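You operate a simulated robot arm through the tools that you are given. There is no shell and no other tool. Be economical: measure what you need, move in short steps, check, and stop when the job is done.

Carry out the task below with a simulated two-armed robot. There is one attempt and no reset: what you move stays moved.

## Task
On the top of table 3, fold the checked cloth in half.
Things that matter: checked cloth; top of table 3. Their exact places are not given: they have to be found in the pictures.

Only the result counts: the job must be done as asked and must still hold three seconds after the hand-in. Knocking over, shifting, dropping, spilling or breaking anything else fails it. Flat cloth is picked up by pressing the open fingertips on it (5 to 10 N) and closing them slowly along it; thin cloth reads only 2 to 8 mm in the jaws.

## Robot
Two 7-joint arms with two-finger parallel grippers on one trunk, on a base that drives. Base frame: it is fixed to the floor where the robot stands at the start and does not move with it; the origin is under the middle of the robot, x ahead of it, y to its left, z up. Readings come in m, rad, newtons and seconds.
The left shoulder is at the start at [0.07, 0.163, 1.095], the right one opposite. Places, roughly: top of table 3 [0.8, -2.2, 0.8]. Payload 3.43 kg a hand.
The TCP of each hand is the grasp point between the finger pads, 0.034 m short of the fingertips. In the tool frame z runs along the fingers and y along their closing line. Largest opening 0.128 m; finger width 0.024, thickness 0.012; the body of the gripper, 0.048 by 0.13 m, starts 0.096 m behind the TCP.
Orientation is told as [roll, pitch, yaw] about the base's x, y, z axes, in that order, counted from this pose: with the fingers straight down and closing along the base's y, the tool's x points along the base's -x, its y along +y and its z along -z.

## Interface
- The arms move only by the tool jog_arm. It takes "left_deltas", "right_deltas" or both (then of equal length, played together; a hand with none holds still); each is a list of rows, each a list of 7 numbers: the opening in per cent of the stroke, from 0 (shut) to 100 (fully open), then the shift along the base's x, y, z in m, then the turn, a rotation vector about the base's x, y, z in degrees. In form: [[fingers, x, y, z, wx, wy, wz], ...]. A call has 1 to 8 rows; each row shifts and turns the commanded pose from where the row before left it. Rows are played at 5 a second. More than 0.05 m and 0.15 rad between two rows, or a gripper value outside its range, and nothing of the call is played. Where a pose cannot be reached the arm comes as near as it can. A force on the tool above 40 N (or 10 N above the force at the start of the call, whichever is more), or a blocked arm, ends the call early, and 0.2 s more pass. The fingers move at their own pace (about 0.153 m/s each) and stop on an object; they squeeze with about 29 N. The grip force told is the motor's: it shows also when the fingers shut on nothing. Time passes only in rows, and 0.2 s behind the last, so rows that do not move let the fingers close. It gives the time, the measured TCP pose, the force on the tool (base axes), the opening and the grip force at its end, in the units of the frame above (readings bear some noise), and new pictures: "pictures" is both (left out), scene, wrist or none (wrist: the cameras of the hands that moved).
- Cameras (640 x 400 px; columns grow to the right, rows downward): "scene" is now at [0.1228, -0.0095, 1.3035]; the picture's right is [-0.03, -1.00, 0.00], its down [-0.78, 0.02, -0.62] and it looks along [0.62, -0.02, -0.78] (base axes); focal length 251 px, centre (320, 200). "left" rides on the left gripper at [0.076, 0.011, -0.16] in its tool frame; the picture's right is [-0.15, 0.99, 0.00], its down [-0.88, -0.13, -0.46] and it looks along [-0.45, -0.07, 0.89] (tool axes); focal length 234 px, centre (320, 200). "right" rides on the right gripper at [0.076, -0.011, -0.16] in its tool frame; the picture's right is [0.15, 0.99, 0.00], its down [-0.88, 0.13, -0.46] and it looks along [-0.45, 0.07, 0.89] (tool axes); focal length 234 px, centre (320, 200).
- slide_trunk(by): slides the trunk up (or, below 0, down) by that many m; the arms and the scene camera ride with it, the base frame stays. It gives what a move gives, with no picture.
- base_move(legs): drives the robot by 1 to 6 legs, each [ahead, left, turn to the left] in m, m and rad, along the robot's own axes; the way and the turn of a leg run together, so that a leg with both is an arc; at most 1.5 m and 3.142 rad a leg. The arms and the cameras ride along, it lands a little off, and it stops where it bumps. It gives what a move gives, and a new picture of the scene camera.
- turn_head(pan, tilt): turns the head with the scene camera to pan (to the left, within 1.501 rad either way) and tilt (down, from -0.506 to 1.204), counted from straight ahead of the robot. It gives what a move gives, and a new picture of the scene camera.
- measure_at(camera, pixels): there is no depth. For up to 12 entries [column, row, z] of the newest picture of that camera ("zoom" is the newest enlarged one), the place [x, y] in the base frame at which the ray of that pixel passes the height z, good to about 0.003 m, but the place of the scene camera against the robot may be out by one fixed shift of up to 0.012 m in any direction. It takes no simulated time.
- enlarge(camera, box): a new picture of the part [left, top, right, bottom] of that camera's present view, enlarged. It takes no simulated time.
- hand_in(): hands the job in; it is judged then, once.

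Go step by step. Measure first, check grasps and placings, and put right what went wrong. The budget is 80 turns and 170 pictures, counting those below and the enlarged ones. Unless the task says otherwise, let go and move clear before handing in, and close with one line.

The tools are called after ">>>" as a command line: name --argument value ..., lists and objects as JSON in quotes. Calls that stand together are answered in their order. jog_arm: Moves the arms, as the interface text tells. Its arguments: {"type":"object","properties":{"left_deltas":{"type":"array"},"right_deltas":{"type":"array"},"pictures":{"type":"string","enum":["both","scene","wrist","none"]}},"required":[]} The other tools are called the same way: slide_trunk (by) slides the trunk up or down; base_move (legs) drives the base; turn_head (pan, tilt) turns the head that bears the scene camera; measure_at (camera, pixels) gives the place at which the rays of pixels pass given heights; enlarge (camera, box) takes an enlarged picture of a part of a camera's view; hand_in () hands the job in.

At the start:

```text
t: 0.0
left_ee_pos: [0.6736, 0.2703, 0.9301]
left_tool_rot: [0.0, 0.003, 0.003]
left_wrist_force: [0.1, 0.9, 0.6]
left_grip_width: 0.1277
left_finger_force: 0.1
right_ee_pos: [0.6745, -0.2476, 1.0055]
right_tool_rot: [0.001, 0.0, 0.0]
right_wrist_force: [-0.3, -0.8, 0.7]
right_grip_width: 0.128
right_finger_force: 0.1
trunk travel left (down, up): [-0.575, 0.365]
robot x, y, heading: [-0.0013, -0.0001, -0.003]
head pan, tilt: [-0.026, 0.899]
```

scene: 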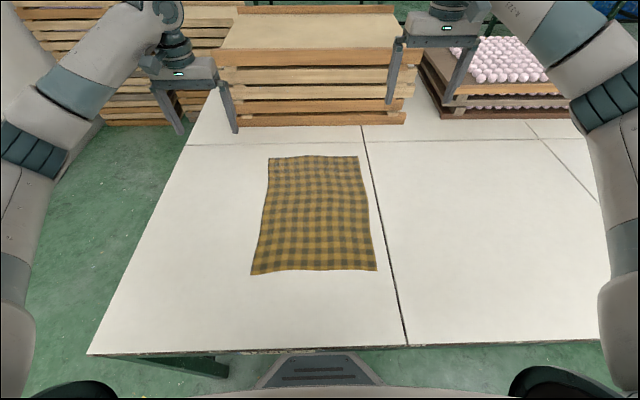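
right: 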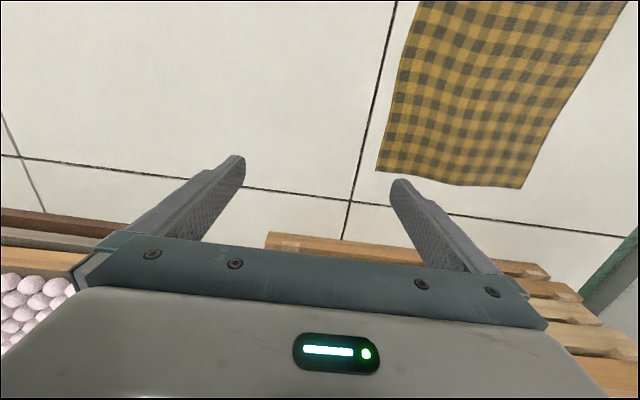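
left: 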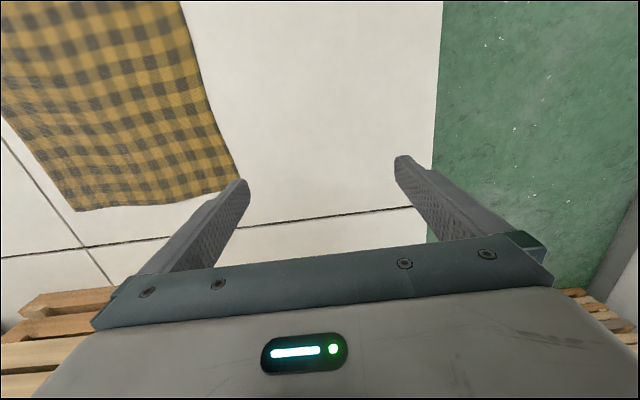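

The checked cloth in front (pixels ~250-377, 155-275) lies on the table ahead, but table 3 is at about [0.8, -2.2]. I'll measure this cloth and look to the right towards table 3.

>>> measure_at --camera "scene" --pixels '[[268, 157, 0.71], [358, 156, 0.71], [377, 270, 0.71], [250, 274, 0.71], [190, 145, 0.71], [90, 354, 0.71], [600, 342, 0.71]]'

>>> turn_head --pan -1.2 --tilt 0.45

```text
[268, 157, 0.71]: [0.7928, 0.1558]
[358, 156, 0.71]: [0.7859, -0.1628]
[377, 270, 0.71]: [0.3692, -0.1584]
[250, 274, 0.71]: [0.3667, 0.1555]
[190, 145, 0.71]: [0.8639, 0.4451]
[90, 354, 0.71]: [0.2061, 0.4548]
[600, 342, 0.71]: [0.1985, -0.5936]
```

```text
t: 1.4
left_ee_pos: [0.673, 0.271, 0.9299]
left_tool_rot: [0.0, 0.003, 0.001]
left_wrist_force: [-0.7, 0.0, -0.7]
left_grip_width: 0.1283
left_finger_force: 0.1
right_ee_pos: [0.6749, -0.2474, 1.0051]
right_tool_rot: [0.002, 0.0, -0.001]
right_wrist_force: [-0.4, -0.2, 0.7]
right_grip_width: 0.1281
right_finger_force: 0.1
trunk travel left (down, up): [-0.575, 0.365]
robot x, y, heading: [-0.0018, 0.0016, 0.002]
head pan, tilt: [-1.201, 0.45]
```

scene: 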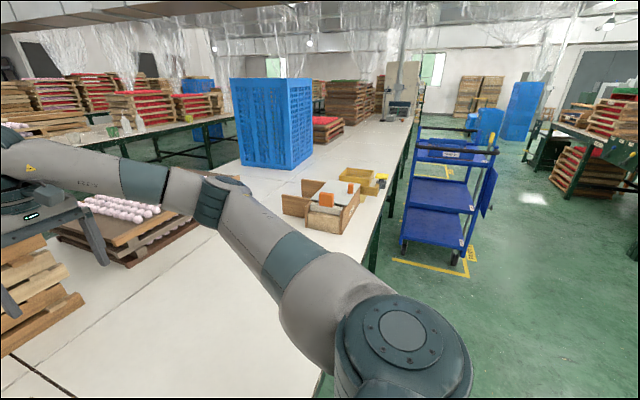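

The long white table runs from y≈0.45 far to the right, so its middle fits [0.8, -2.2]: this is table 3 and the cloth already lies on it (x 0.37–0.79, y ±0.16). I'll back off a few cm for better reach and look at the cloth again.

>>> base_move --legs '[[-0.05, 0, 0]]'

>>> turn_head --pan 0.0 --tilt 0.85

```text
t: 2.3
left_ee_pos: [0.625, 0.2698, 0.9311]
left_tool_rot: [-0.001, 0.0, 0.0]
left_wrist_force: [-0.1, 0.7, 0.4]
left_grip_width: 0.1282
left_finger_force: 0.1
right_ee_pos: [0.6247, -0.2479, 1.0059]
right_tool_rot: [0.0, 0.001, 0.001]
right_wrist_force: [-0.1, -0.4, -0.4]
right_grip_width: 0.1281
right_finger_force: 0.0
trunk travel left (down, up): [-0.575, 0.365]
robot x, y, heading: [-0.0478, 0.0032, 0.002]
head pan, tilt: [-1.201, 0.45]
```

scene: 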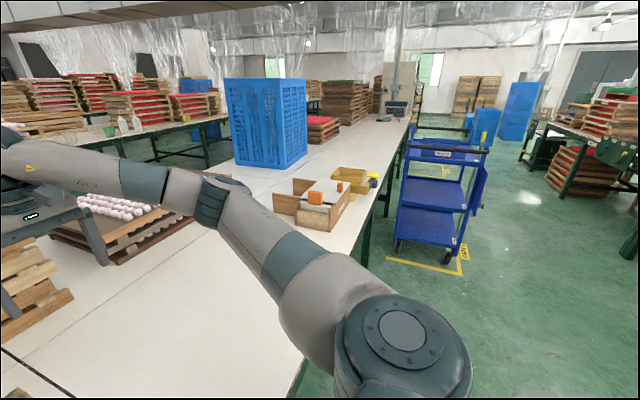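

```text
t: 3.7
left_ee_pos: [0.6256, 0.2713, 0.9301]
left_tool_rot: [0.001, 0.002, -0.001]
left_wrist_force: [-0.4, 0.3, -0.8]
left_grip_width: 0.128
left_finger_force: 0.0
right_ee_pos: [0.6268, -0.2479, 1.0056]
right_tool_rot: [-0.001, 0.0, 0.0]
right_wrist_force: [0.4, 0.2, 0.4]
right_grip_width: 0.1278
right_finger_force: 0.0
trunk travel left (down, up): [-0.575, 0.365]
robot x, y, heading: [-0.0444, -0.0, 0.004]
head pan, tilt: [0.0, 0.85]
```

scene: 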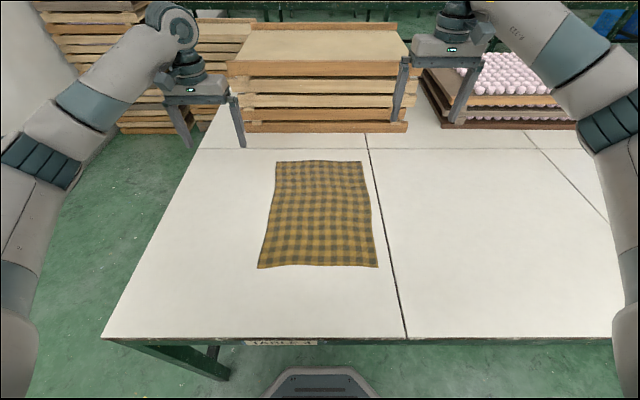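

A label shows on the table's front edge (pixels ~250-315, 342). I'll read it before touching anything.

>>> enlarge --camera "scene" --box '[230, 325, 340, 355]'

```text
5.82 times, centred on (285, 340) of scene
```

zoom: 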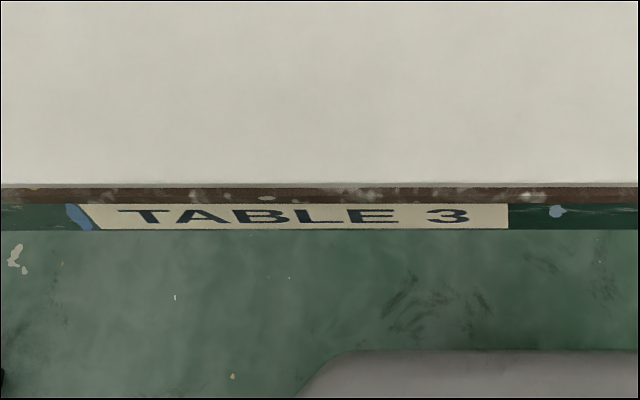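

The label reads TABLE 3, so the cloth is on the right table. I'll bring both hands above the far corners and measure.

>>> measure_at --camera "scene" --pixels '[[276, 161, 0.71], [361, 161, 0.71], [378, 267, 0.71], [257, 267, 0.71], [245, 133, 0.71], [405, 132, 0.71]]'

>>> jog_arm --left_deltas '[[60, 0.03, -0.02, 0, 0, 0, 0], [40, 0.03, -0.03, 0, 0, 0, 0], [25, 0.03, -0.03, -0.01, 0, 0, 0], [25, 0.02, -0.03, -0.02, 0, 0, 0], [25, 0.01, -0.03, -0.02, 0, 0, 0], [25, 0, 0, -0.02, 0, 0, 0]]' --right_deltas '[[60, 0.03, 0.02, -0.02, 0, 0, 0], [40, 0.03, 0.02, -0.03, 0, 0, 0], [25, 0.03, 0.02, -0.03, 0, 0, 0], [25, 0.02, 0.03, -0.03, 0, 0, 0], [25, 0.01, 0.03, -0.03, 0, 0, 0], [25, 0, 0, -0.005, 0, 0, 0]]'

```text
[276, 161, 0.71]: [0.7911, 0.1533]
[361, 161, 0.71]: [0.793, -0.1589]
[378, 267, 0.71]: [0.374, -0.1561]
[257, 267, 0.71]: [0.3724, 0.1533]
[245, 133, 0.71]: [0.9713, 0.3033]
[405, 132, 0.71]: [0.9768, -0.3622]
```

```text
t: 5.1
left_ee_pos: [0.7433, 0.1321, 0.8593]
left_tool_rot: [-0.002, 0.002, 0.0]
left_wrist_force: [0.2, -0.1, 0.0]
left_grip_width: 0.032
left_finger_force: 0.2
right_ee_pos: [0.7454, -0.1285, 0.8602]
right_tool_rot: [-0.002, -0.001, 0.0]
right_wrist_force: [-0.9, 0.0, 0.7]
right_grip_width: 0.0318
right_finger_force: 0.1
trunk travel left (down, up): [-0.575, 0.365]
robot x, y, heading: [-0.0462, -0.0022, -0.0]
head pan, tilt: [0.0, 0.85]
```

scene: 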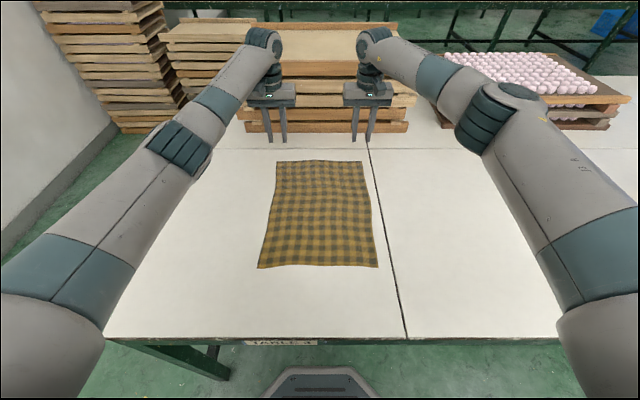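
right: 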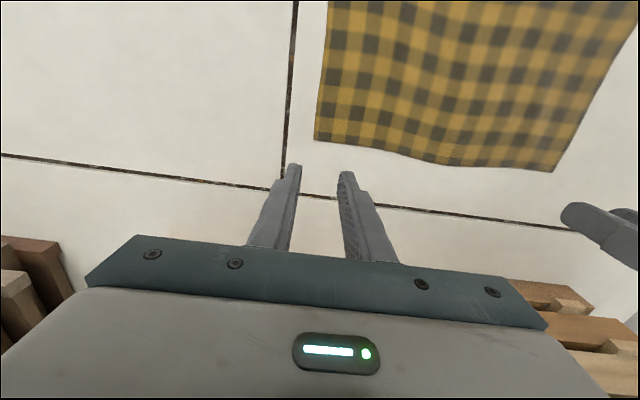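
left: 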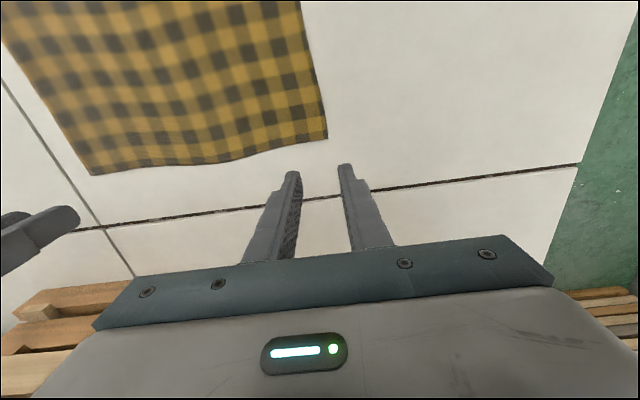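

Both hands hang above the far corners; corners show at right (315,139),(552,170) and left (327,138),(90,175). I'll measure them with the wrist cameras.

>>> measure_at --camera "right" --pixels '[[315, 139, 0.71], [552, 170, 0.71], [315, 139, 0.72]]'

>>> measure_at --camera "left" --pixels '[[327, 138, 0.71], [90, 175, 0.71], [327, 138, 0.72]]'

```text
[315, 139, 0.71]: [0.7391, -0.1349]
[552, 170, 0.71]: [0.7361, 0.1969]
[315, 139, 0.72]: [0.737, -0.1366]
```

```text
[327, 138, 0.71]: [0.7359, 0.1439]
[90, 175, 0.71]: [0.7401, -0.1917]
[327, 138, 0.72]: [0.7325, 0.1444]
```

The wrist cameras disagree at z=0.71; triangulating gives a surface near z≈0.763. I'll check at that height.

>>> measure_at --camera "right" --pixels '[[315, 139, 0.763], [552, 170, 0.763]]'

>>> measure_at --camera "left" --pixels '[[327, 138, 0.763], [90, 175, 0.763]]'

>>> measure_at --camera "scene" --pixels '[[276, 161, 0.763], [361, 161, 0.763], [378, 267, 0.763], [257, 267, 0.763]]'

```text
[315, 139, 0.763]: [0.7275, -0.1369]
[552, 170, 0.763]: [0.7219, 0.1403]
```

```text
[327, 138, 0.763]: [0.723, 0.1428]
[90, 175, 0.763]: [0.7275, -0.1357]
```

```text
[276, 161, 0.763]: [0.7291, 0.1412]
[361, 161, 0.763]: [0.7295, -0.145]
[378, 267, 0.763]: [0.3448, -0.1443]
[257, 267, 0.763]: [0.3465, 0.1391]
```

All cameras agree at z≈0.763: far corners at (0.723, 0.142) and (0.728, -0.136), near ones about x 0.342. I'll go down just above the cloth, inside the far corners.

>>> jog_arm --left_deltas '[[25, -0.017, -0.011, 0, 0, 0, 0], [25, -0.017, -0.01, -0.02, 0, 0, 0], [25, 0, 0, -0.02, 0, 0, 0], [25, 0, 0, -0.013, 0, 0, 0], [25, 0, 0, 0, 0, 0, 0]]' --right_deltas '[[25, -0.016, 0.0115, 0, 0, 0, 0], [25, -0.016, 0.011, -0.02, 0, 0, 0], [25, 0, 0, -0.02, 0, 0, 0], [25, 0, 0, -0.014, 0, 0, 0], [25, 0, 0, 0, 0, 0, 0]]' --pictures "wrist"

```text
t: 6.3
left_ee_pos: [0.7107, 0.1092, 0.8062]
left_tool_rot: [-0.001, 0.002, 0.0]
left_wrist_force: [-0.5, 1.2, -0.2]
left_grip_width: 0.0321
left_finger_force: 0.1
right_ee_pos: [0.7137, -0.1049, 0.8073]
right_tool_rot: [0.0, 0.001, -0.001]
right_wrist_force: [-0.2, -0.7, 0.3]
right_grip_width: 0.0322
right_finger_force: 0.1
trunk travel left (down, up): [-0.575, 0.365]
robot x, y, heading: [-0.0481, -0.0021, 0.003]
head pan, tilt: [0.0, 0.85]
```

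right: 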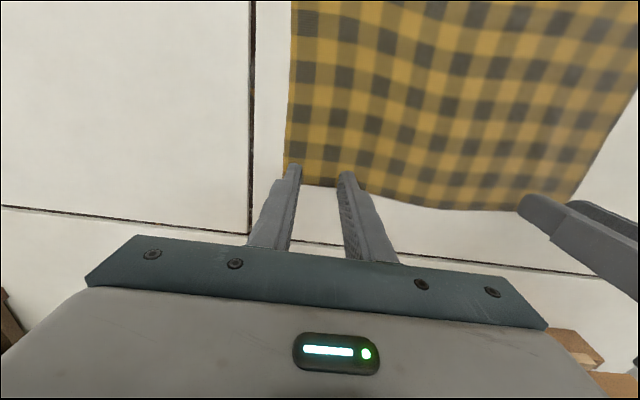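
left: 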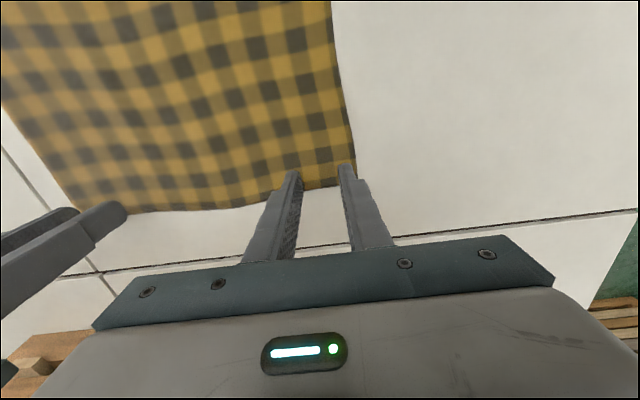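

The tips sit over the corners, just inside the edges (edge rows ~185-190, tips ~170). I'll lower in small steps to touch.

>>> jog_arm --left_deltas '[[25, 0, 0, -0.003, 0, 0, 0], [25, 0, 0, -0.003, 0, 0, 0], [25, 0, 0, -0.003, 0, 0, 0], [25, 0, 0, 0, 0, 0, 0]]' --right_deltas '[[25, 0, 0, -0.003, 0, 0, 0], [25, 0, 0, -0.003, 0, 0, 0], [25, 0, 0, -0.003, 0, 0, 0], [25, 0, 0, 0, 0, 0, 0]]' --pictures "none"

```text
t: 7.3
left_ee_pos: [0.7101, 0.1089, 0.7989]
left_tool_rot: [0.0, 0.002, 0.0]
left_wrist_force: [0.5, 0.8, 0.4]
left_grip_width: 0.0321
left_finger_force: 0.1
right_ee_pos: [0.7152, -0.1054, 0.7969]
right_tool_rot: [0.0, 0.0, 0.0]
right_wrist_force: [-0.5, 0.5, -0.4]
right_grip_width: 0.0321
right_finger_force: 0.1
trunk travel left (down, up): [-0.575, 0.365]
robot x, y, heading: [-0.0508, -0.0021, -0.007]
head pan, tilt: [0.0, 0.85]
```

No contact yet; a few more millimetres.

>>> jog_arm --left_deltas '[[25, 0, 0, -0.002, 0, 0, 0], [25, 0, 0, -0.001, 0, 0, 0], [25, 0, 0, 0, 0, 0, 0]]' --right_deltas '[[25, 0, 0, -0.002, 0, 0, 0], [25, 0, 0, -0.001, 0, 0, 0], [25, 0, 0, 0, 0, 0, 0]]' --pictures "none"

```text
t: 8.1
left_ee_pos: [0.7112, 0.1102, 0.795]
left_tool_rot: [0.001, -0.001, 0.002]
left_wrist_force: [0.4, 0.0, 1.0]
left_grip_width: 0.032
left_finger_force: 0.1
right_ee_pos: [0.7143, -0.1043, 0.7956]
right_tool_rot: [0.0, 0.001, -0.001]
right_wrist_force: [1.4, 0.8, 5.0]
right_grip_width: 0.032
right_finger_force: 0.0
trunk travel left (down, up): [-0.575, 0.365]
robot x, y, heading: [-0.0486, -0.0026, -0.002]
head pan, tilt: [0.0, 0.85]
```

The right hand presses with 5 N, the left just touches. Left down 1 mm more, right a little.

>>> jog_arm --left_deltas '[[25, 0, 0, -0.001, 0, 0, 0], [25, 0, 0, 0, 0, 0, 0]]' --right_deltas '[[25, 0, 0, -0.0003, 0, 0, 0], [25, 0, 0, 0, 0, 0, 0]]' --pictures "none"

```text
t: 8.7
left_ee_pos: [0.7107, 0.1092, 0.796]
left_tool_rot: [0.0, -0.002, 0.001]
left_wrist_force: [0.8, 0.8, 5.9]
left_grip_width: 0.0317
left_finger_force: 0.2
right_ee_pos: [0.7138, -0.1058, 0.7966]
right_tool_rot: [0.0, -0.002, 0.001]
right_wrist_force: [1.0, 0.9, 8.1]
right_grip_width: 0.0318
right_finger_force: 0.0
trunk travel left (down, up): [-0.575, 0.365]
robot x, y, heading: [-0.0501, 0.0001, -0.002]
head pan, tilt: [0.0, 0.85]
```

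Both press with 6–8 N. Now closing slowly.

>>> jog_arm --left_deltas '[[21, 0, 0, 0, 0, 0, 0], [17, 0, 0, 0, 0, 0, 0], [13, 0, 0, 0, 0, 0, 0], [9, 0, 0, 0, 0, 0, 0], [5, 0, 0, 0, 0, 0, 0], [2, 0, 0, 0, 0, 0, 0], [0, 0, 0, 0, 0, 0, 0], [0, 0, 0, 0, 0, 0, 0]]' --right_deltas '[[21, 0, 0, 0, 0, 0, 0], [17, 0, 0, 0, 0, 0, 0], [13, 0, 0, 0, 0, 0, 0], [9, 0, 0, 0, 0, 0, 0], [5, 0, 0, 0, 0, 0, 0], [2, 0, 0, 0, 0, 0, 0], [0, 0, 0, 0, 0, 0, 0], [0, 0, 0, 0, 0, 0, 0]]' --pictures "wrist"

```text
t: 10.5
left_ee_pos: [0.7102, 0.1093, 0.795]
left_tool_rot: [0.0, -0.002, -0.001]
left_wrist_force: [-0.1, 0.6, 6.5]
left_grip_width: 0.0
left_finger_force: 29.2
right_ee_pos: [0.7131, -0.105, 0.7946]
right_tool_rot: [-0.001, -0.001, -0.001]
right_wrist_force: [-0.1, -0.1, 8.2]
right_grip_width: 0.0019
right_finger_force: 29.3
trunk travel left (down, up): [-0.575, 0.365]
robot x, y, heading: [-0.0469, -0.0001, 0.001]
head pan, tilt: [0.0, 0.85]
```

right: 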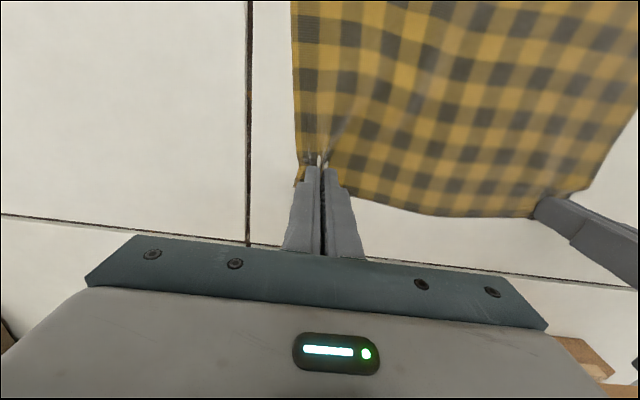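
left: 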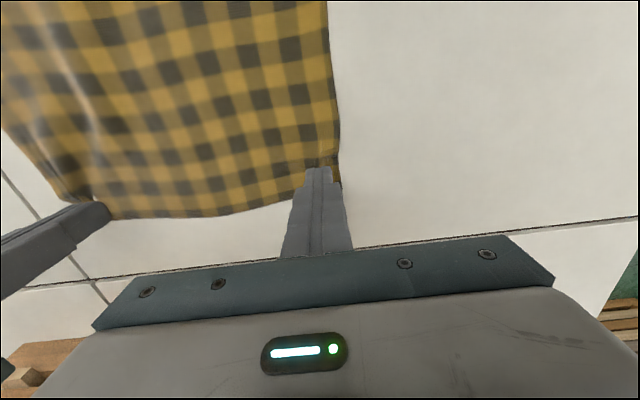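

The right jaws hold cloth (1.9 mm); the left shut on nothing (0.0). I'll lift the left, reopen and look.

>>> jog_arm --left_deltas '[[0, 0, 0, 0.005, 0, 0, 0], [0, 0, 0, 0.01, 0, 0, 0], [30, 0, -0.001, 0, 0, 0, 0], [30, -0.004, -0.001, 0, 0, 0, 0]]' --pictures "wrist"

```text
t: 11.5
left_ee_pos: [0.705, 0.1061, 0.8107]
left_tool_rot: [0.001, 0.0, -0.001]
left_wrist_force: [-0.5, 0.4, -0.3]
left_grip_width: 0.0386
left_finger_force: 0.1
right_ee_pos: [0.714, -0.1053, 0.7958]
right_tool_rot: [0.001, -0.002, 0.0]
right_wrist_force: [-1.0, -0.5, 11.3]
right_grip_width: 0.0019
right_finger_force: 29.1
trunk travel left (down, up): [-0.575, 0.365]
robot x, y, heading: [-0.0492, -0.0005, 0.001]
head pan, tilt: [0.0, 0.85]
```

left: 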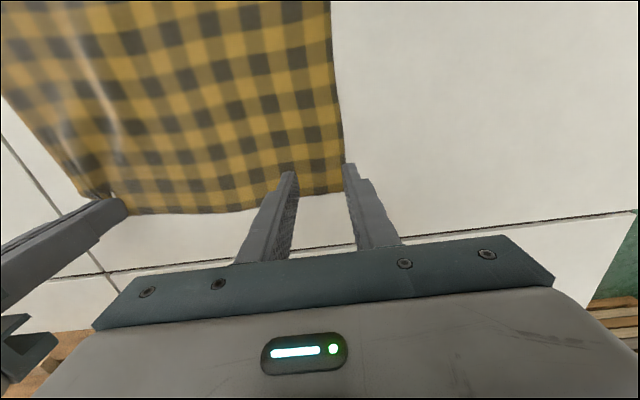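

The cloth slipped inward a bit: its corner now is near (343,192) and the outer finger would miss it. Measuring it.

>>> measure_at --camera "left" --pixels '[[343, 191, 0.763], [338, 120, 0.763]]'

```text
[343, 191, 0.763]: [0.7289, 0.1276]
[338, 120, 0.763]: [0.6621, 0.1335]
```

Corner is at (0.729, 0.128). I'll move the left to (0.711, 0.095), and press down again, easing the right a trifle.

>>> jog_arm --left_deltas '[[25, 0.003, -0.006, 0, 0, 0, 0], [25, 0.003, -0.005, -0.005, 0, 0, 0], [25, 0, 0, -0.005, 0, 0, 0], [25, 0, 0, -0.003, 0, 0, 0], [25, 0, 0, -0.002, 0, 0, 0], [25, 0, 0, -0.001, 0, 0, 0], [25, 0, 0, 0, 0, 0, 0]]' --right_deltas '[[0, 0, 0, 0.001, 0, 0, 0], [0, 0, 0, 0, 0, 0, 0], [0, 0, 0, 0, 0, 0, 0], [0, 0, 0, 0, 0, 0, 0], [0, 0, 0, 0, 0, 0, 0], [0, 0, 0, 0, 0, 0, 0], [0, 0, 0, 0, 0, 0, 0]]' --pictures "wrist"

```text
t: 13.1
left_ee_pos: [0.7107, 0.0966, 0.7965]
left_tool_rot: [0.0, -0.003, -0.001]
left_wrist_force: [0.5, 0.6, 12.5]
left_grip_width: 0.0319
left_finger_force: 0.0
right_ee_pos: [0.7131, -0.1061, 0.7961]
right_tool_rot: [0.001, -0.001, 0.001]
right_wrist_force: [-0.1, -0.5, 1.0]
right_grip_width: 0.002
right_finger_force: 29.6
trunk travel left (down, up): [-0.575, 0.365]
robot x, y, heading: [-0.0504, 0.0024, 0.003]
head pan, tilt: [0.0, 0.85]
```

right: 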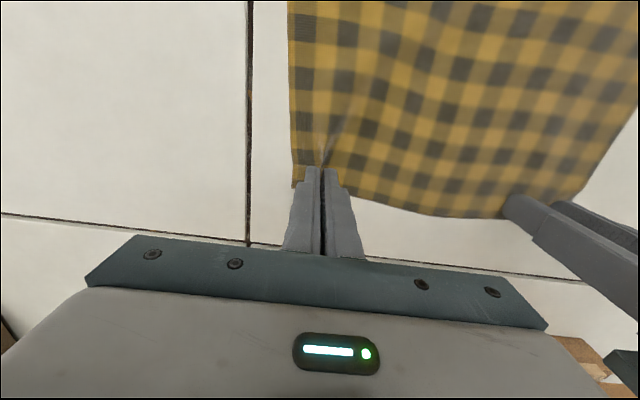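
left: 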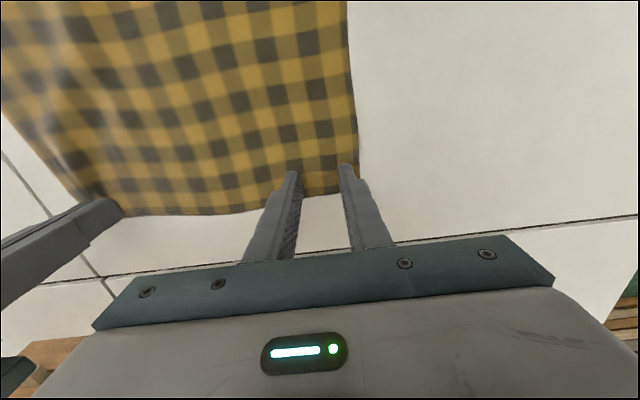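

Left presses at 12.5 N, slightly high; I'll ease by 0.4 mm and close slowly.

>>> jog_arm --left_deltas '[[22, 0, 0, 0.0004, 0, 0, 0], [18, 0, 0, 0, 0, 0, 0], [14, 0, 0, 0, 0, 0, 0], [10, 0, 0, 0, 0, 0, 0], [6, 0, 0, 0, 0, 0, 0], [3, 0, 0, 0, 0, 0, 0], [0, 0, 0, 0, 0, 0, 0], [0, 0, 0, 0, 0, 0, 0]]' --pictures "wrist"

```text
t: 14.9
left_ee_pos: [0.7114, 0.0954, 0.7953]
left_tool_rot: [0.0, -0.003, 0.0]
left_wrist_force: [0.6, -6.7, 15.4]
left_grip_width: 0.002
left_finger_force: 29.0
right_ee_pos: [0.7126, -0.1046, 0.7982]
right_tool_rot: [-0.001, -0.002, -0.001]
right_wrist_force: [-0.6, 7.4, 0.1]
right_grip_width: 0.0023
right_finger_force: 28.9
trunk travel left (down, up): [-0.575, 0.365]
robot x, y, heading: [-0.0479, -0.0005, 0.0]
head pan, tilt: [0.0, 0.85]
```

left: 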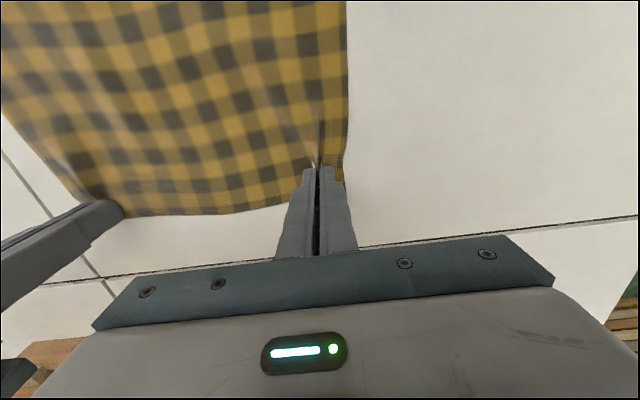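

Both jaws hold cloth (~2 mm). The cloth is slightly taut across (7 N), so I'll ease the hands towards each other while lifting a little and check.

>>> jog_arm --left_deltas '[[0, 0, -0.002, 0.004, 0, 0, 0], [0, -0.002, -0.001, 0.012, 0, 0, 0], [0, -0.004, 0, 0.02, 0, 0, 0], [0, 0, 0, 0, 0, 0, 0]]' --right_deltas '[[0, 0, 0.002, 0.004, 0, 0, 0], [0, -0.002, 0.001, 0.012, 0, 0, 0], [0, -0.004, 0, 0.02, 0, 0, 0], [0, 0, 0, 0, 0, 0, 0]]'

```text
t: 15.9
left_ee_pos: [0.706, 0.0938, 0.8289]
left_tool_rot: [-0.002, 0.002, 0.003]
left_wrist_force: [-0.2, 0.2, 0.4]
left_grip_width: 0.0022
left_finger_force: 28.9
right_ee_pos: [0.708, -0.1029, 0.8311]
right_tool_rot: [0.0, -0.001, 0.001]
right_wrist_force: [-0.1, 0.1, 0.3]
right_grip_width: 0.0023
right_finger_force: 28.5
trunk travel left (down, up): [-0.575, 0.365]
robot x, y, heading: [-0.0481, -0.0012, 0.003]
head pan, tilt: [0.0, 0.85]
```

scene: 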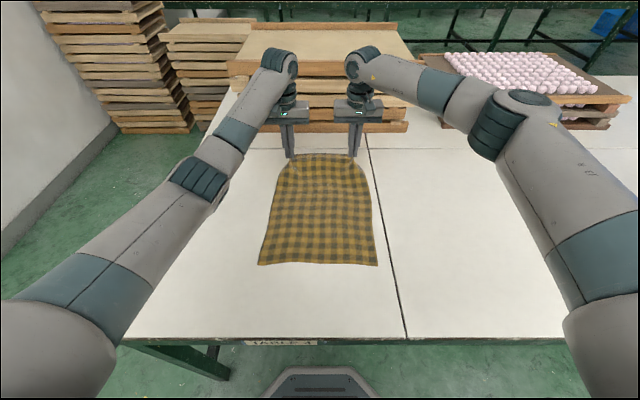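
right: 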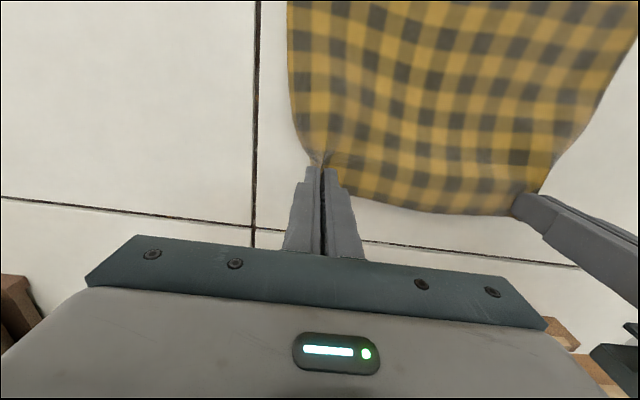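
left: 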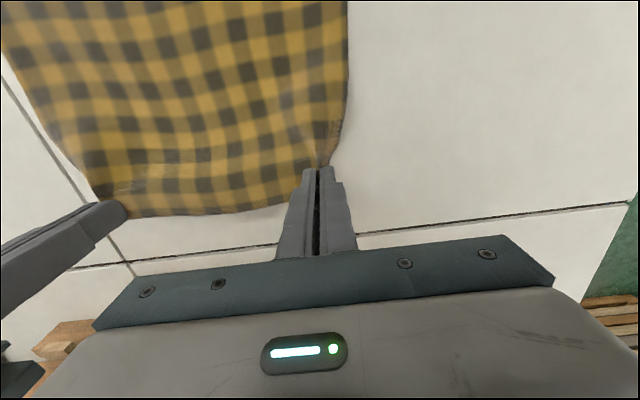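

Both corners lifted cleanly. Now the first half of a half-circle arc towards the near edge.

>>> jog_arm --left_deltas '[[0, -0.01, 0, 0.027, 0, 0, 0], [0, -0.012, 0, 0.028, 0, 0, 0], [0, -0.018, 0, 0.024, 0, 0, 0], [0, -0.022, 0, 0.022, 0, 0, 0], [0, -0.025, 0, 0.018, 0, 0, 0], [0, -0.027, 0, 0.012, 0, 0, 0], [0, -0.03, 0, 0.008, 0, 0, 0], [0, -0.03, 0, 0.003, 0, 0, 0]]' --right_deltas '[[0, -0.01, 0, 0.027, 0, 0, 0], [0, -0.012, 0, 0.028, 0, 0, 0], [0, -0.018, 0, 0.024, 0, 0, 0], [0, -0.022, 0, 0.022, 0, 0, 0], [0, -0.025, 0, 0.018, 0, 0, 0], [0, -0.027, 0, 0.012, 0, 0, 0], [0, -0.03, 0, 0.008, 0, 0, 0], [0, -0.03, 0, 0.003, 0, 0, 0]]' --pictures "scene"

```text
t: 17.7
left_ee_pos: [0.5309, 0.0934, 0.9733]
left_tool_rot: [0.0, 0.0, 0.002]
left_wrist_force: [-0.1, -0.7, -0.3]
left_grip_width: 0.0019
left_finger_force: 29.3
right_ee_pos: [0.5327, -0.1029, 0.9728]
right_tool_rot: [0.001, -0.001, 0.0]
right_wrist_force: [-0.8, 0.4, 0.2]
right_grip_width: 0.0021
right_finger_force: 29.1
trunk travel left (down, up): [-0.575, 0.365]
robot x, y, heading: [-0.0471, 0.0006, 0.001]
head pan, tilt: [0.0, 0.85]
```

scene: 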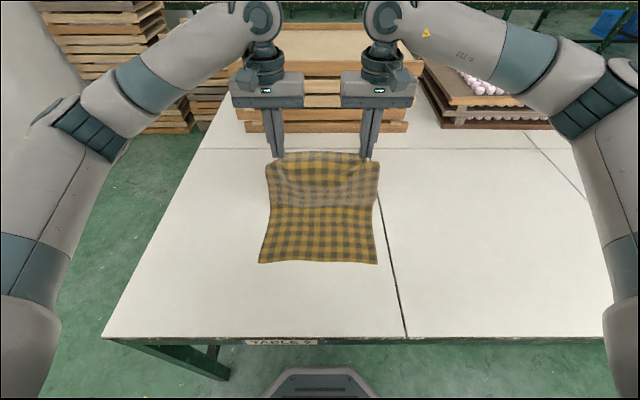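

The far half hangs upright and the near half lies still (near edge rows ~263). Second half of the arc next.

>>> jog_arm --left_deltas '[[0, -0.03, 0, -0.003, 0, 0, 0], [0, -0.03, 0, -0.008, 0, 0, 0], [0, -0.028, 0, -0.012, 0, 0, 0], [0, -0.025, 0, -0.018, 0, 0, 0], [0, -0.021, 0, -0.022, 0, 0, 0], [0, -0.018, 0, -0.024, 0, 0, 0], [0, -0.012, 0, -0.028, 0, 0, 0], [0, 0, 0, 0, 0, 0, 0]]' --right_deltas '[[0, -0.03, 0, -0.003, 0, 0, 0], [0, -0.03, 0, -0.008, 0, 0, 0], [0, -0.028, 0, -0.012, 0, 0, 0], [0, -0.025, 0, -0.018, 0, 0, 0], [0, -0.021, 0, -0.022, 0, 0, 0], [0, -0.018, 0, -0.024, 0, 0, 0], [0, -0.012, 0, -0.028, 0, 0, 0], [0, 0, 0, 0, 0, 0, 0]]'

```text
t: 19.5
left_ee_pos: [0.368, 0.0923, 0.8571]
left_tool_rot: [-0.001, 0.001, 0.002]
left_wrist_force: [0.7, -0.3, -0.7]
left_grip_width: 0.0021
left_finger_force: 28.7
right_ee_pos: [0.3689, -0.1018, 0.8598]
right_tool_rot: [0.0, 0.0, 0.0]
right_wrist_force: [-0.7, -0.1, -0.3]
right_grip_width: 0.0022
right_finger_force: 29.0
trunk travel left (down, up): [-0.575, 0.365]
robot x, y, heading: [-0.053, 0.0007, 0.0]
head pan, tilt: [0.0, 0.85]
```

scene: 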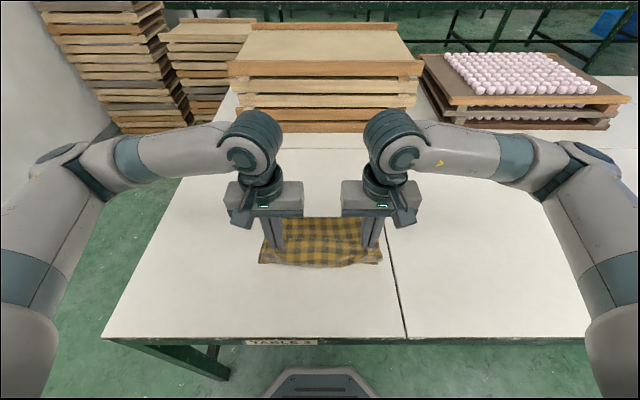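
right: 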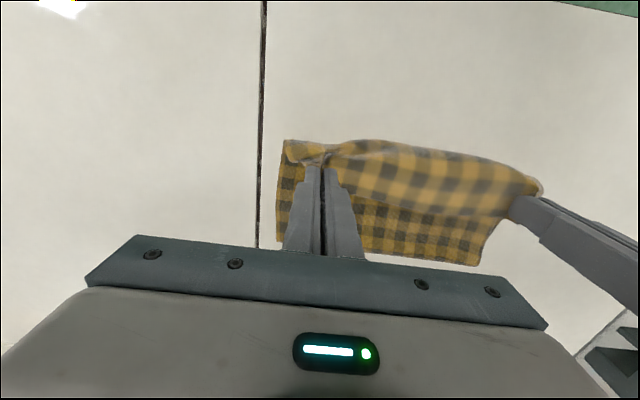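
left: 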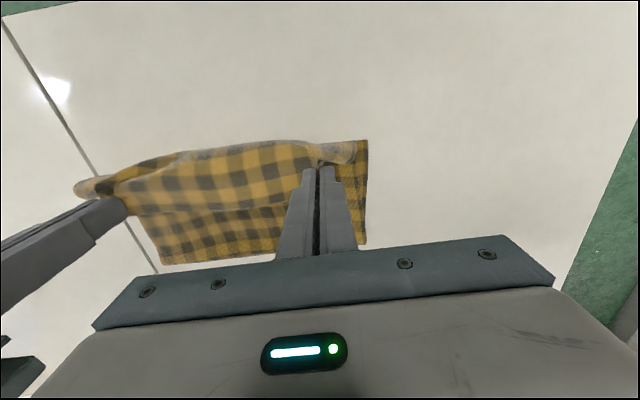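

The top layer hangs over the near half; near corners of the bottom layer show at right (285,141) and left (367,141). Measuring where the edge and fold line are.

>>> measure_at --camera "right" --pixels '[[285, 141, 0.764], [478, 265, 0.764], [276, 245, 0.764]]'

>>> measure_at --camera "left" --pixels '[[367, 141, 0.764], [163, 264, 0.764], [364, 243, 0.764]]'

```text
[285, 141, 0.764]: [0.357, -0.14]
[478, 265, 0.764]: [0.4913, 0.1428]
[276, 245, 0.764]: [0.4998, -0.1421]
```

```text
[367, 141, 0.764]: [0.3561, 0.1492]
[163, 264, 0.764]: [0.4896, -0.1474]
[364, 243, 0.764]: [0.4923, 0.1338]
```

The near edge reads ~0.357, a bit more than expected; let me check in an enlarged scene view.

>>> enlarge --camera "scene" --box '[240, 200, 400, 300]'

>>> enlarge --camera "right" --box '[240, 110, 560, 310]'

```text
4.00 times, centred on (320, 250) of scene
```

zoom: 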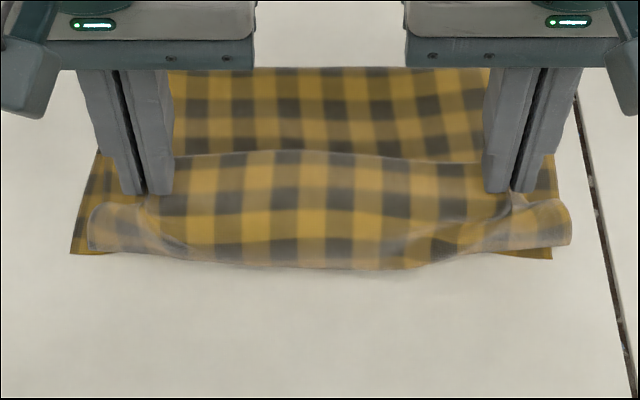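

```text
2.00 times, centred on (400, 210) of right
```

zoom: 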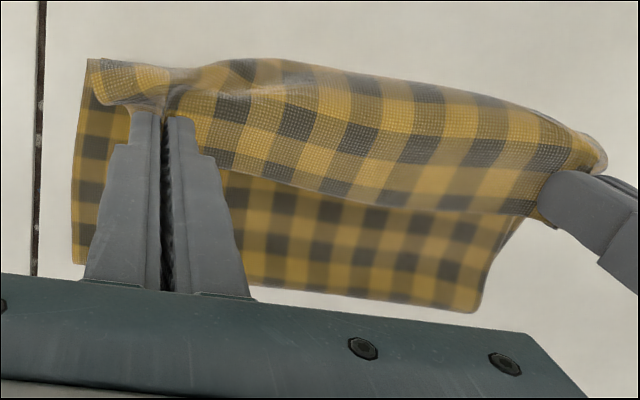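

I'll check the fold line and edges from the scene view as well.

>>> measure_at --camera "scene" --pixels '[[320, 217, 0.764], [320, 217, 0.785], [258, 263, 0.763], [378, 264, 0.763], [350, 267, 0.763], [350, 267, 0.79]]'

>>> enlarge --camera "left" --box '[80, 110, 400, 310]'

```text
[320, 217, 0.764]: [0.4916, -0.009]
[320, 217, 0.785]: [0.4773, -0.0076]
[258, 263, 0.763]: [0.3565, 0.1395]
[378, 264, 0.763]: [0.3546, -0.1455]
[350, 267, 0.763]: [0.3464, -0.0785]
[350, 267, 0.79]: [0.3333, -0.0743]
```

```text
2.00 times, centred on (240, 210) of left
```

zoom: 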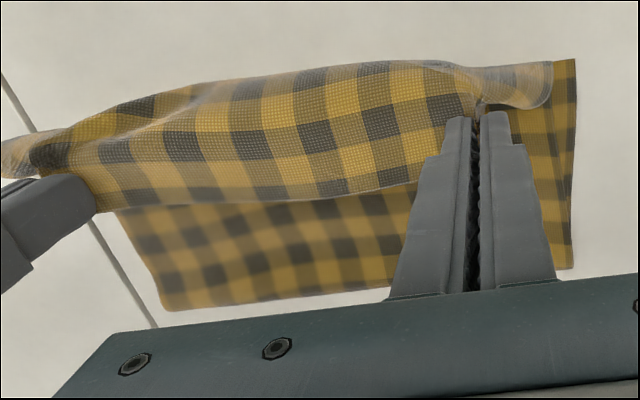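

The enlarged views show the cloth's free edge still points away from the robot (arched edge at zoom row ~150): the grip didn't turn over with the cloth, so the hem would stay curled back. I'll go back up to mid-arc, where I can pitch the hands so that the edge turns over as well.

>>> jog_arm --left_deltas '[[0, 0.012, 0, 0.028, 0, 0, 0], [0, 0.018, 0, 0.024, 0, 0, 0], [0, 0.021, 0, 0.022, 0, 0, 0], [0, 0.025, 0, 0.018, 0, 0, 0], [0, 0.028, 0, 0.012, 0, 0, 0], [0, 0.03, 0, 0.008, 0, 0, 0], [0, 0.03, 0, 0, 0, 0, 0]]' --right_deltas '[[0, 0.012, 0, 0.028, 0, 0, 0], [0, 0.018, 0, 0.024, 0, 0, 0], [0, 0.021, 0, 0.022, 0, 0, 0], [0, 0.025, 0, 0.018, 0, 0, 0], [0, 0.028, 0, 0.012, 0, 0, 0], [0, 0.03, 0, 0.008, 0, 0, 0], [0, 0.03, 0, 0, 0, 0, 0]]' --pictures "none"

>>> jog_arm --left_deltas '[[0, 0, 0, 0, 0, -8, 0], [0, 0, 0, 0, 0, -8, 0], [0, 0, 0, 0, 0, -8, 0], [0, 0, 0, 0, 0, -8, 0], [0, 0, 0, 0, 0, -8, 0], [0, 0, 0, 0, 0, -8, 0], [0, 0, 0, 0, 0, -8, 0], [0, 0, 0, 0, 0, -8, 0]]' --right_deltas '[[0, 0, 0, 0, 0, -8, 0], [0, 0, 0, 0, 0, -8, 0], [0, 0, 0, 0, 0, -8, 0], [0, 0, 0, 0, 0, -8, 0], [0, 0, 0, 0, 0, -8, 0], [0, 0, 0, 0, 0, -8, 0], [0, 0, 0, 0, 0, -8, 0], [0, 0, 0, 0, 0, -8, 0]]'

```text
t: 21.1
left_ee_pos: [0.5353, 0.0928, 0.9671]
left_tool_rot: [0.0, 0.0, -0.001]
left_wrist_force: [0.3, 0.9, 0.0]
left_grip_width: 0.0021
left_finger_force: 29.0
right_ee_pos: [0.535, -0.1018, 0.97]
right_tool_rot: [0.001, 0.002, -0.001]
right_wrist_force: [0.2, -0.2, -0.3]
right_grip_width: 0.0023
right_finger_force: 29.0
trunk travel left (down, up): [-0.575, 0.365]
robot x, y, heading: [-0.047, 0.0001, 0.001]
head pan, tilt: [0.0, 0.85]
```

```text
t: 22.9
left_ee_pos: [0.5338, 0.0939, 0.9685]
left_tool_rot: [-0.001, -1.116, 0.002]
left_wrist_force: [0.2, -0.1, -0.4]
left_grip_width: 0.0022
left_finger_force: 29.0
right_ee_pos: [0.5349, -0.102, 0.9697]
right_tool_rot: [0.0, -1.118, -0.004]
right_wrist_force: [0.6, 0.1, 0.2]
right_grip_width: 0.0021
right_finger_force: 28.7
trunk travel left (down, up): [-0.575, 0.365]
robot x, y, heading: [-0.0465, -0.0042, 0.003]
head pan, tilt: [0.0, 0.85]
```

scene: 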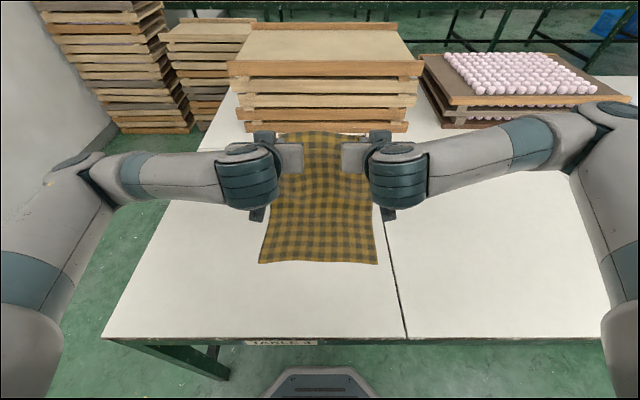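
right: 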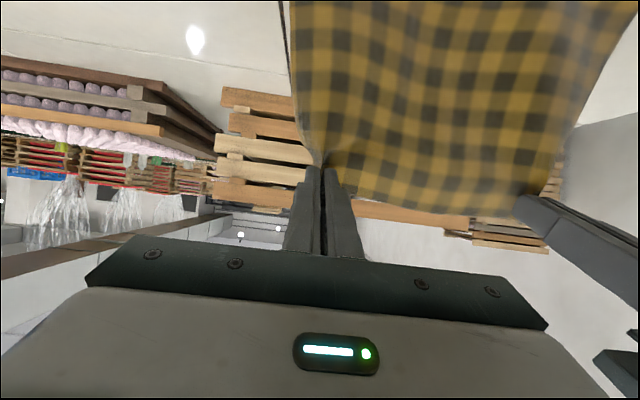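
left: 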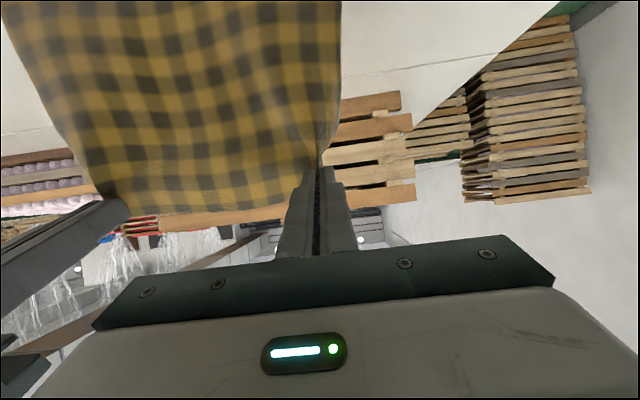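

The edge now stands upward between the hands. I'll pitch another 24°, to fingers pointing level ahead, then back the base so the hands travel towards the near edge.

>>> jog_arm --left_deltas '[[0, 0, 0, 0, 0, -8, 0], [0, 0, 0, 0, 0, -8, 0], [0, 0, 0, 0, 0, -8, 0], [0, 0, 0, 0, 0, 0, 0]]' --right_deltas '[[0, 0, 0, 0, 0, -8, 0], [0, 0, 0, 0, 0, -8, 0], [0, 0, 0, 0, 0, -8, 0], [0, 0, 0, 0, 0, 0, 0]]' --pictures "none"

>>> base_move --legs '[[-0.1, 0, 0]]'

```text
t: 23.9
left_ee_pos: [0.5325, 0.0926, 0.97]
left_tool_rot: [-0.02, -1.535, 0.022]
left_wrist_force: [-0.3, 0.3, 0.9]
left_grip_width: 0.0022
left_finger_force: 28.8
right_ee_pos: [0.5328, -0.0979, 0.9757]
right_tool_rot: [-0.008, -1.535, 0.003]
right_wrist_force: [0.5, 0.2, 0.4]
right_grip_width: 0.0022
right_finger_force: 29.0
right hand out of reach, approached as far as the arm can: row 3
trunk travel left (down, up): [-0.575, 0.365]
robot x, y, heading: [-0.0494, -0.0007, 0.003]
head pan, tilt: [0.0, 0.85]
```

```text
t: 25.0
left_ee_pos: [0.4328, 0.0925, 0.9696]
left_tool_rot: [-0.019, -1.537, 0.022]
left_wrist_force: [0.2, 1.4, 0.3]
left_grip_width: 0.0022
left_finger_force: 28.3
right_ee_pos: [0.4321, -0.097, 0.9731]
right_tool_rot: [-0.008, -1.535, 0.001]
right_wrist_force: [-0.4, -0.3, -0.5]
right_grip_width: 0.0021
right_finger_force: 29.1
trunk travel left (down, up): [-0.575, 0.365]
robot x, y, heading: [-0.1492, -0.0032, 0.001]
head pan, tilt: [0.0, 0.85]
```

scene: 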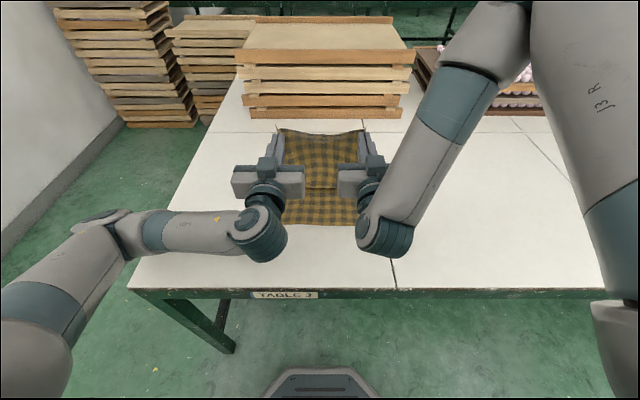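

The hands are at x≈0.43 with the fingers level. I'll lower and pull towards the near edge along the arc.

>>> jog_arm --left_deltas '[[0, -0.01, 0, -0.02, 0, 0, 0], [0, -0.01, 0, -0.02, 0, 0, 0], [0, -0.01, 0, -0.02, 0, 0, 0], [0, -0.01, 0, -0.02, 0, 0, 0], [0, 0, 0, 0, 0, 0, 0]]' --right_deltas '[[0, -0.01, 0, -0.021, 0, 0, 0], [0, -0.01, 0, -0.021, 0, 0, 0], [0, -0.01, 0, -0.021, 0, 0, 0], [0, -0.01, 0, -0.021, 0, 0, 0], [0, 0, 0, 0, 0, 0, 0]]'

```text
t: 26.0
left_ee_pos: [0.426, 0.1005, 1.0199]
left_tool_rot: [2.977, -1.359, -2.957]
left_wrist_force: [0.0, -8.3, -5.0]
left_grip_width: 0.0021
left_finger_force: 28.4
right_ee_pos: [0.4351, -0.0758, 0.9374]
right_tool_rot: [0.47, -1.538, -0.469]
right_wrist_force: [0.3, 8.3, 4.4]
right_grip_width: 0.0021
right_finger_force: 29.1
right hand out of reach, approached as far as the arm can: row 1, 2, 3, 4
trunk travel left (down, up): [-0.575, 0.365]
robot x, y, heading: [-0.144, 0.0031, 0.0]
head pan, tilt: [0.0, 0.85]
stopped in row 4 (left hand): the arm was blocked; the commanded pose is now the measured one
```

scene: 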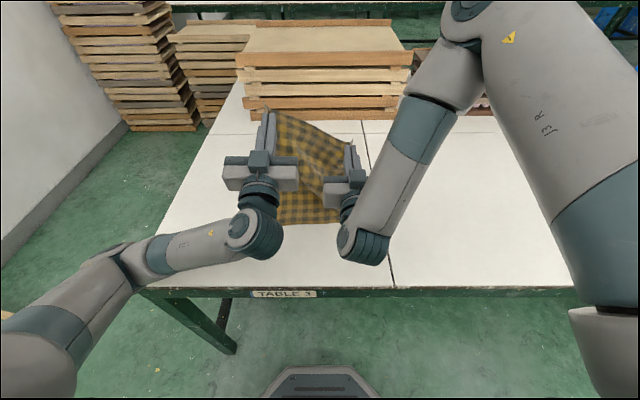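
right: 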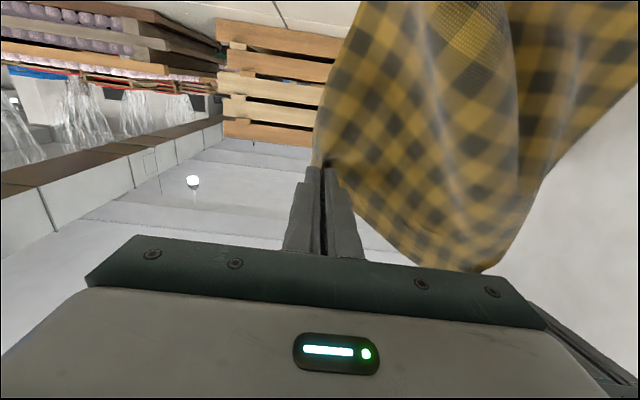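
left: 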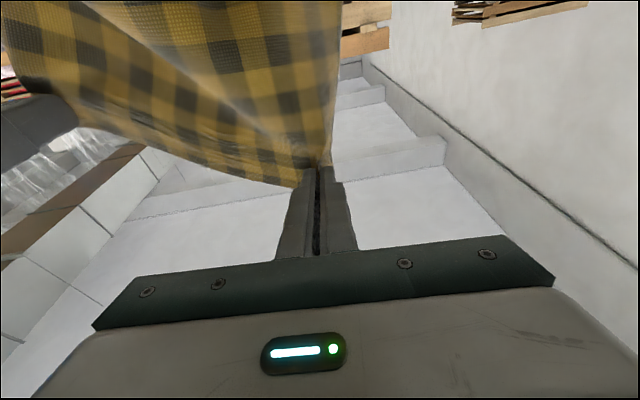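

The level pose ran into the arms' limits (left blocked, hands now uneven). The cloth is still held (2.1 mm each); I'll pitch back to about -64°, which worked, and level the hands; then I'll lower with trunk and base.

>>> jog_arm --left_deltas '[[0, 0, -0.002, -0.01, 0, 8, 0], [0, 0, -0.002, -0.01, 0, 8, 0], [0, 0, -0.002, -0.01, 0, 8, 0], [0, 0, -0.001, -0.01, -1, 8, -1], [0, 0, 0, -0.01, -1, 6, 0], [0, 0, 0, 0, 0, 0, 0]]' --right_deltas '[[0, 0, 0, 0, 0, 0, 0], [0, 0, 0, 0, 0, 0, 0], [0, 0, -0.006, 0.005, 0, 8, 0], [0, 0, -0.006, 0.005, 0, 8, 0], [0, 0, -0.006, 0.005, 0, 8, 0], [0, 0, 0, 0, 0, 0, 0]]' --pictures "scene"

```text
t: 26.5
left_ee_pos: [0.4365, 0.1389, 1.0299]
left_tool_rot: [2.338, -1.441, -2.271]
left_wrist_force: [0.1, -30.4, -16.4]
left_grip_width: 0.0024
left_finger_force: 28.8
right_ee_pos: [0.4379, -0.0496, 0.9451]
right_tool_rot: [1.042, -1.539, -1.008]
right_wrist_force: [0.2, 29.6, 15.5]
right_grip_width: 0.0024
right_finger_force: 28.9
trunk travel left (down, up): [-0.575, 0.365]
robot x, y, heading: [-0.1443, 0.0136, 0.023]
head pan, tilt: [0.0, 0.85]
stopped in row 2 (right hand): the force on the tool passed its limit (the readings are from after the stop); the commanded pose is now the measured one
```

scene: 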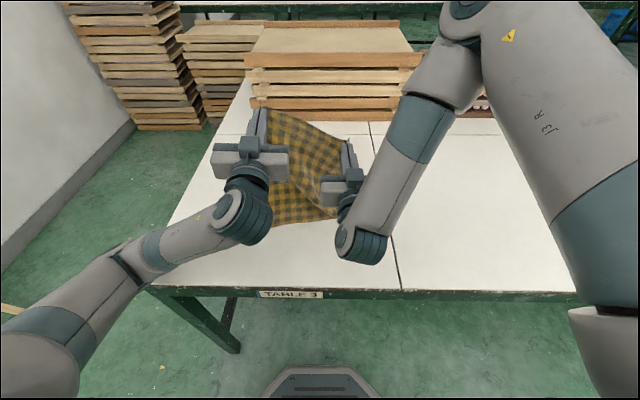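

The cloth is stretched taut between the hands (opposite 30 N). I'll ease first: left down and towards the right hand in small steps.

>>> jog_arm --left_deltas '[[0, 0, -0.01, -0.01, 0, 0, 0], [0, 0, -0.01, -0.015, 0, 0, 0], [0, 0, 0, 0, 0, 0, 0]]' --pictures "none"

```text
t: 26.8
left_ee_pos: [0.4406, 0.1433, 1.0373]
left_tool_rot: [2.382, -1.412, -2.31]
left_wrist_force: [0.1, -28.5, -16.7]
left_grip_width: 0.0025
left_finger_force: 28.8
right_ee_pos: [0.4373, -0.0429, 0.9467]
right_tool_rot: [1.315, -1.533, -1.266]
right_wrist_force: [1.2, 27.2, 15.4]
right_grip_width: 0.0022
right_finger_force: 29.0
trunk travel left (down, up): [-0.575, 0.365]
robot x, y, heading: [-0.1419, 0.0143, 0.021]
head pan, tilt: [0.0, 0.85]
stopped in row 1 (right hand): the force on the tool passed its limit (the readings are from after the stop); the commanded pose is now the measured one
```

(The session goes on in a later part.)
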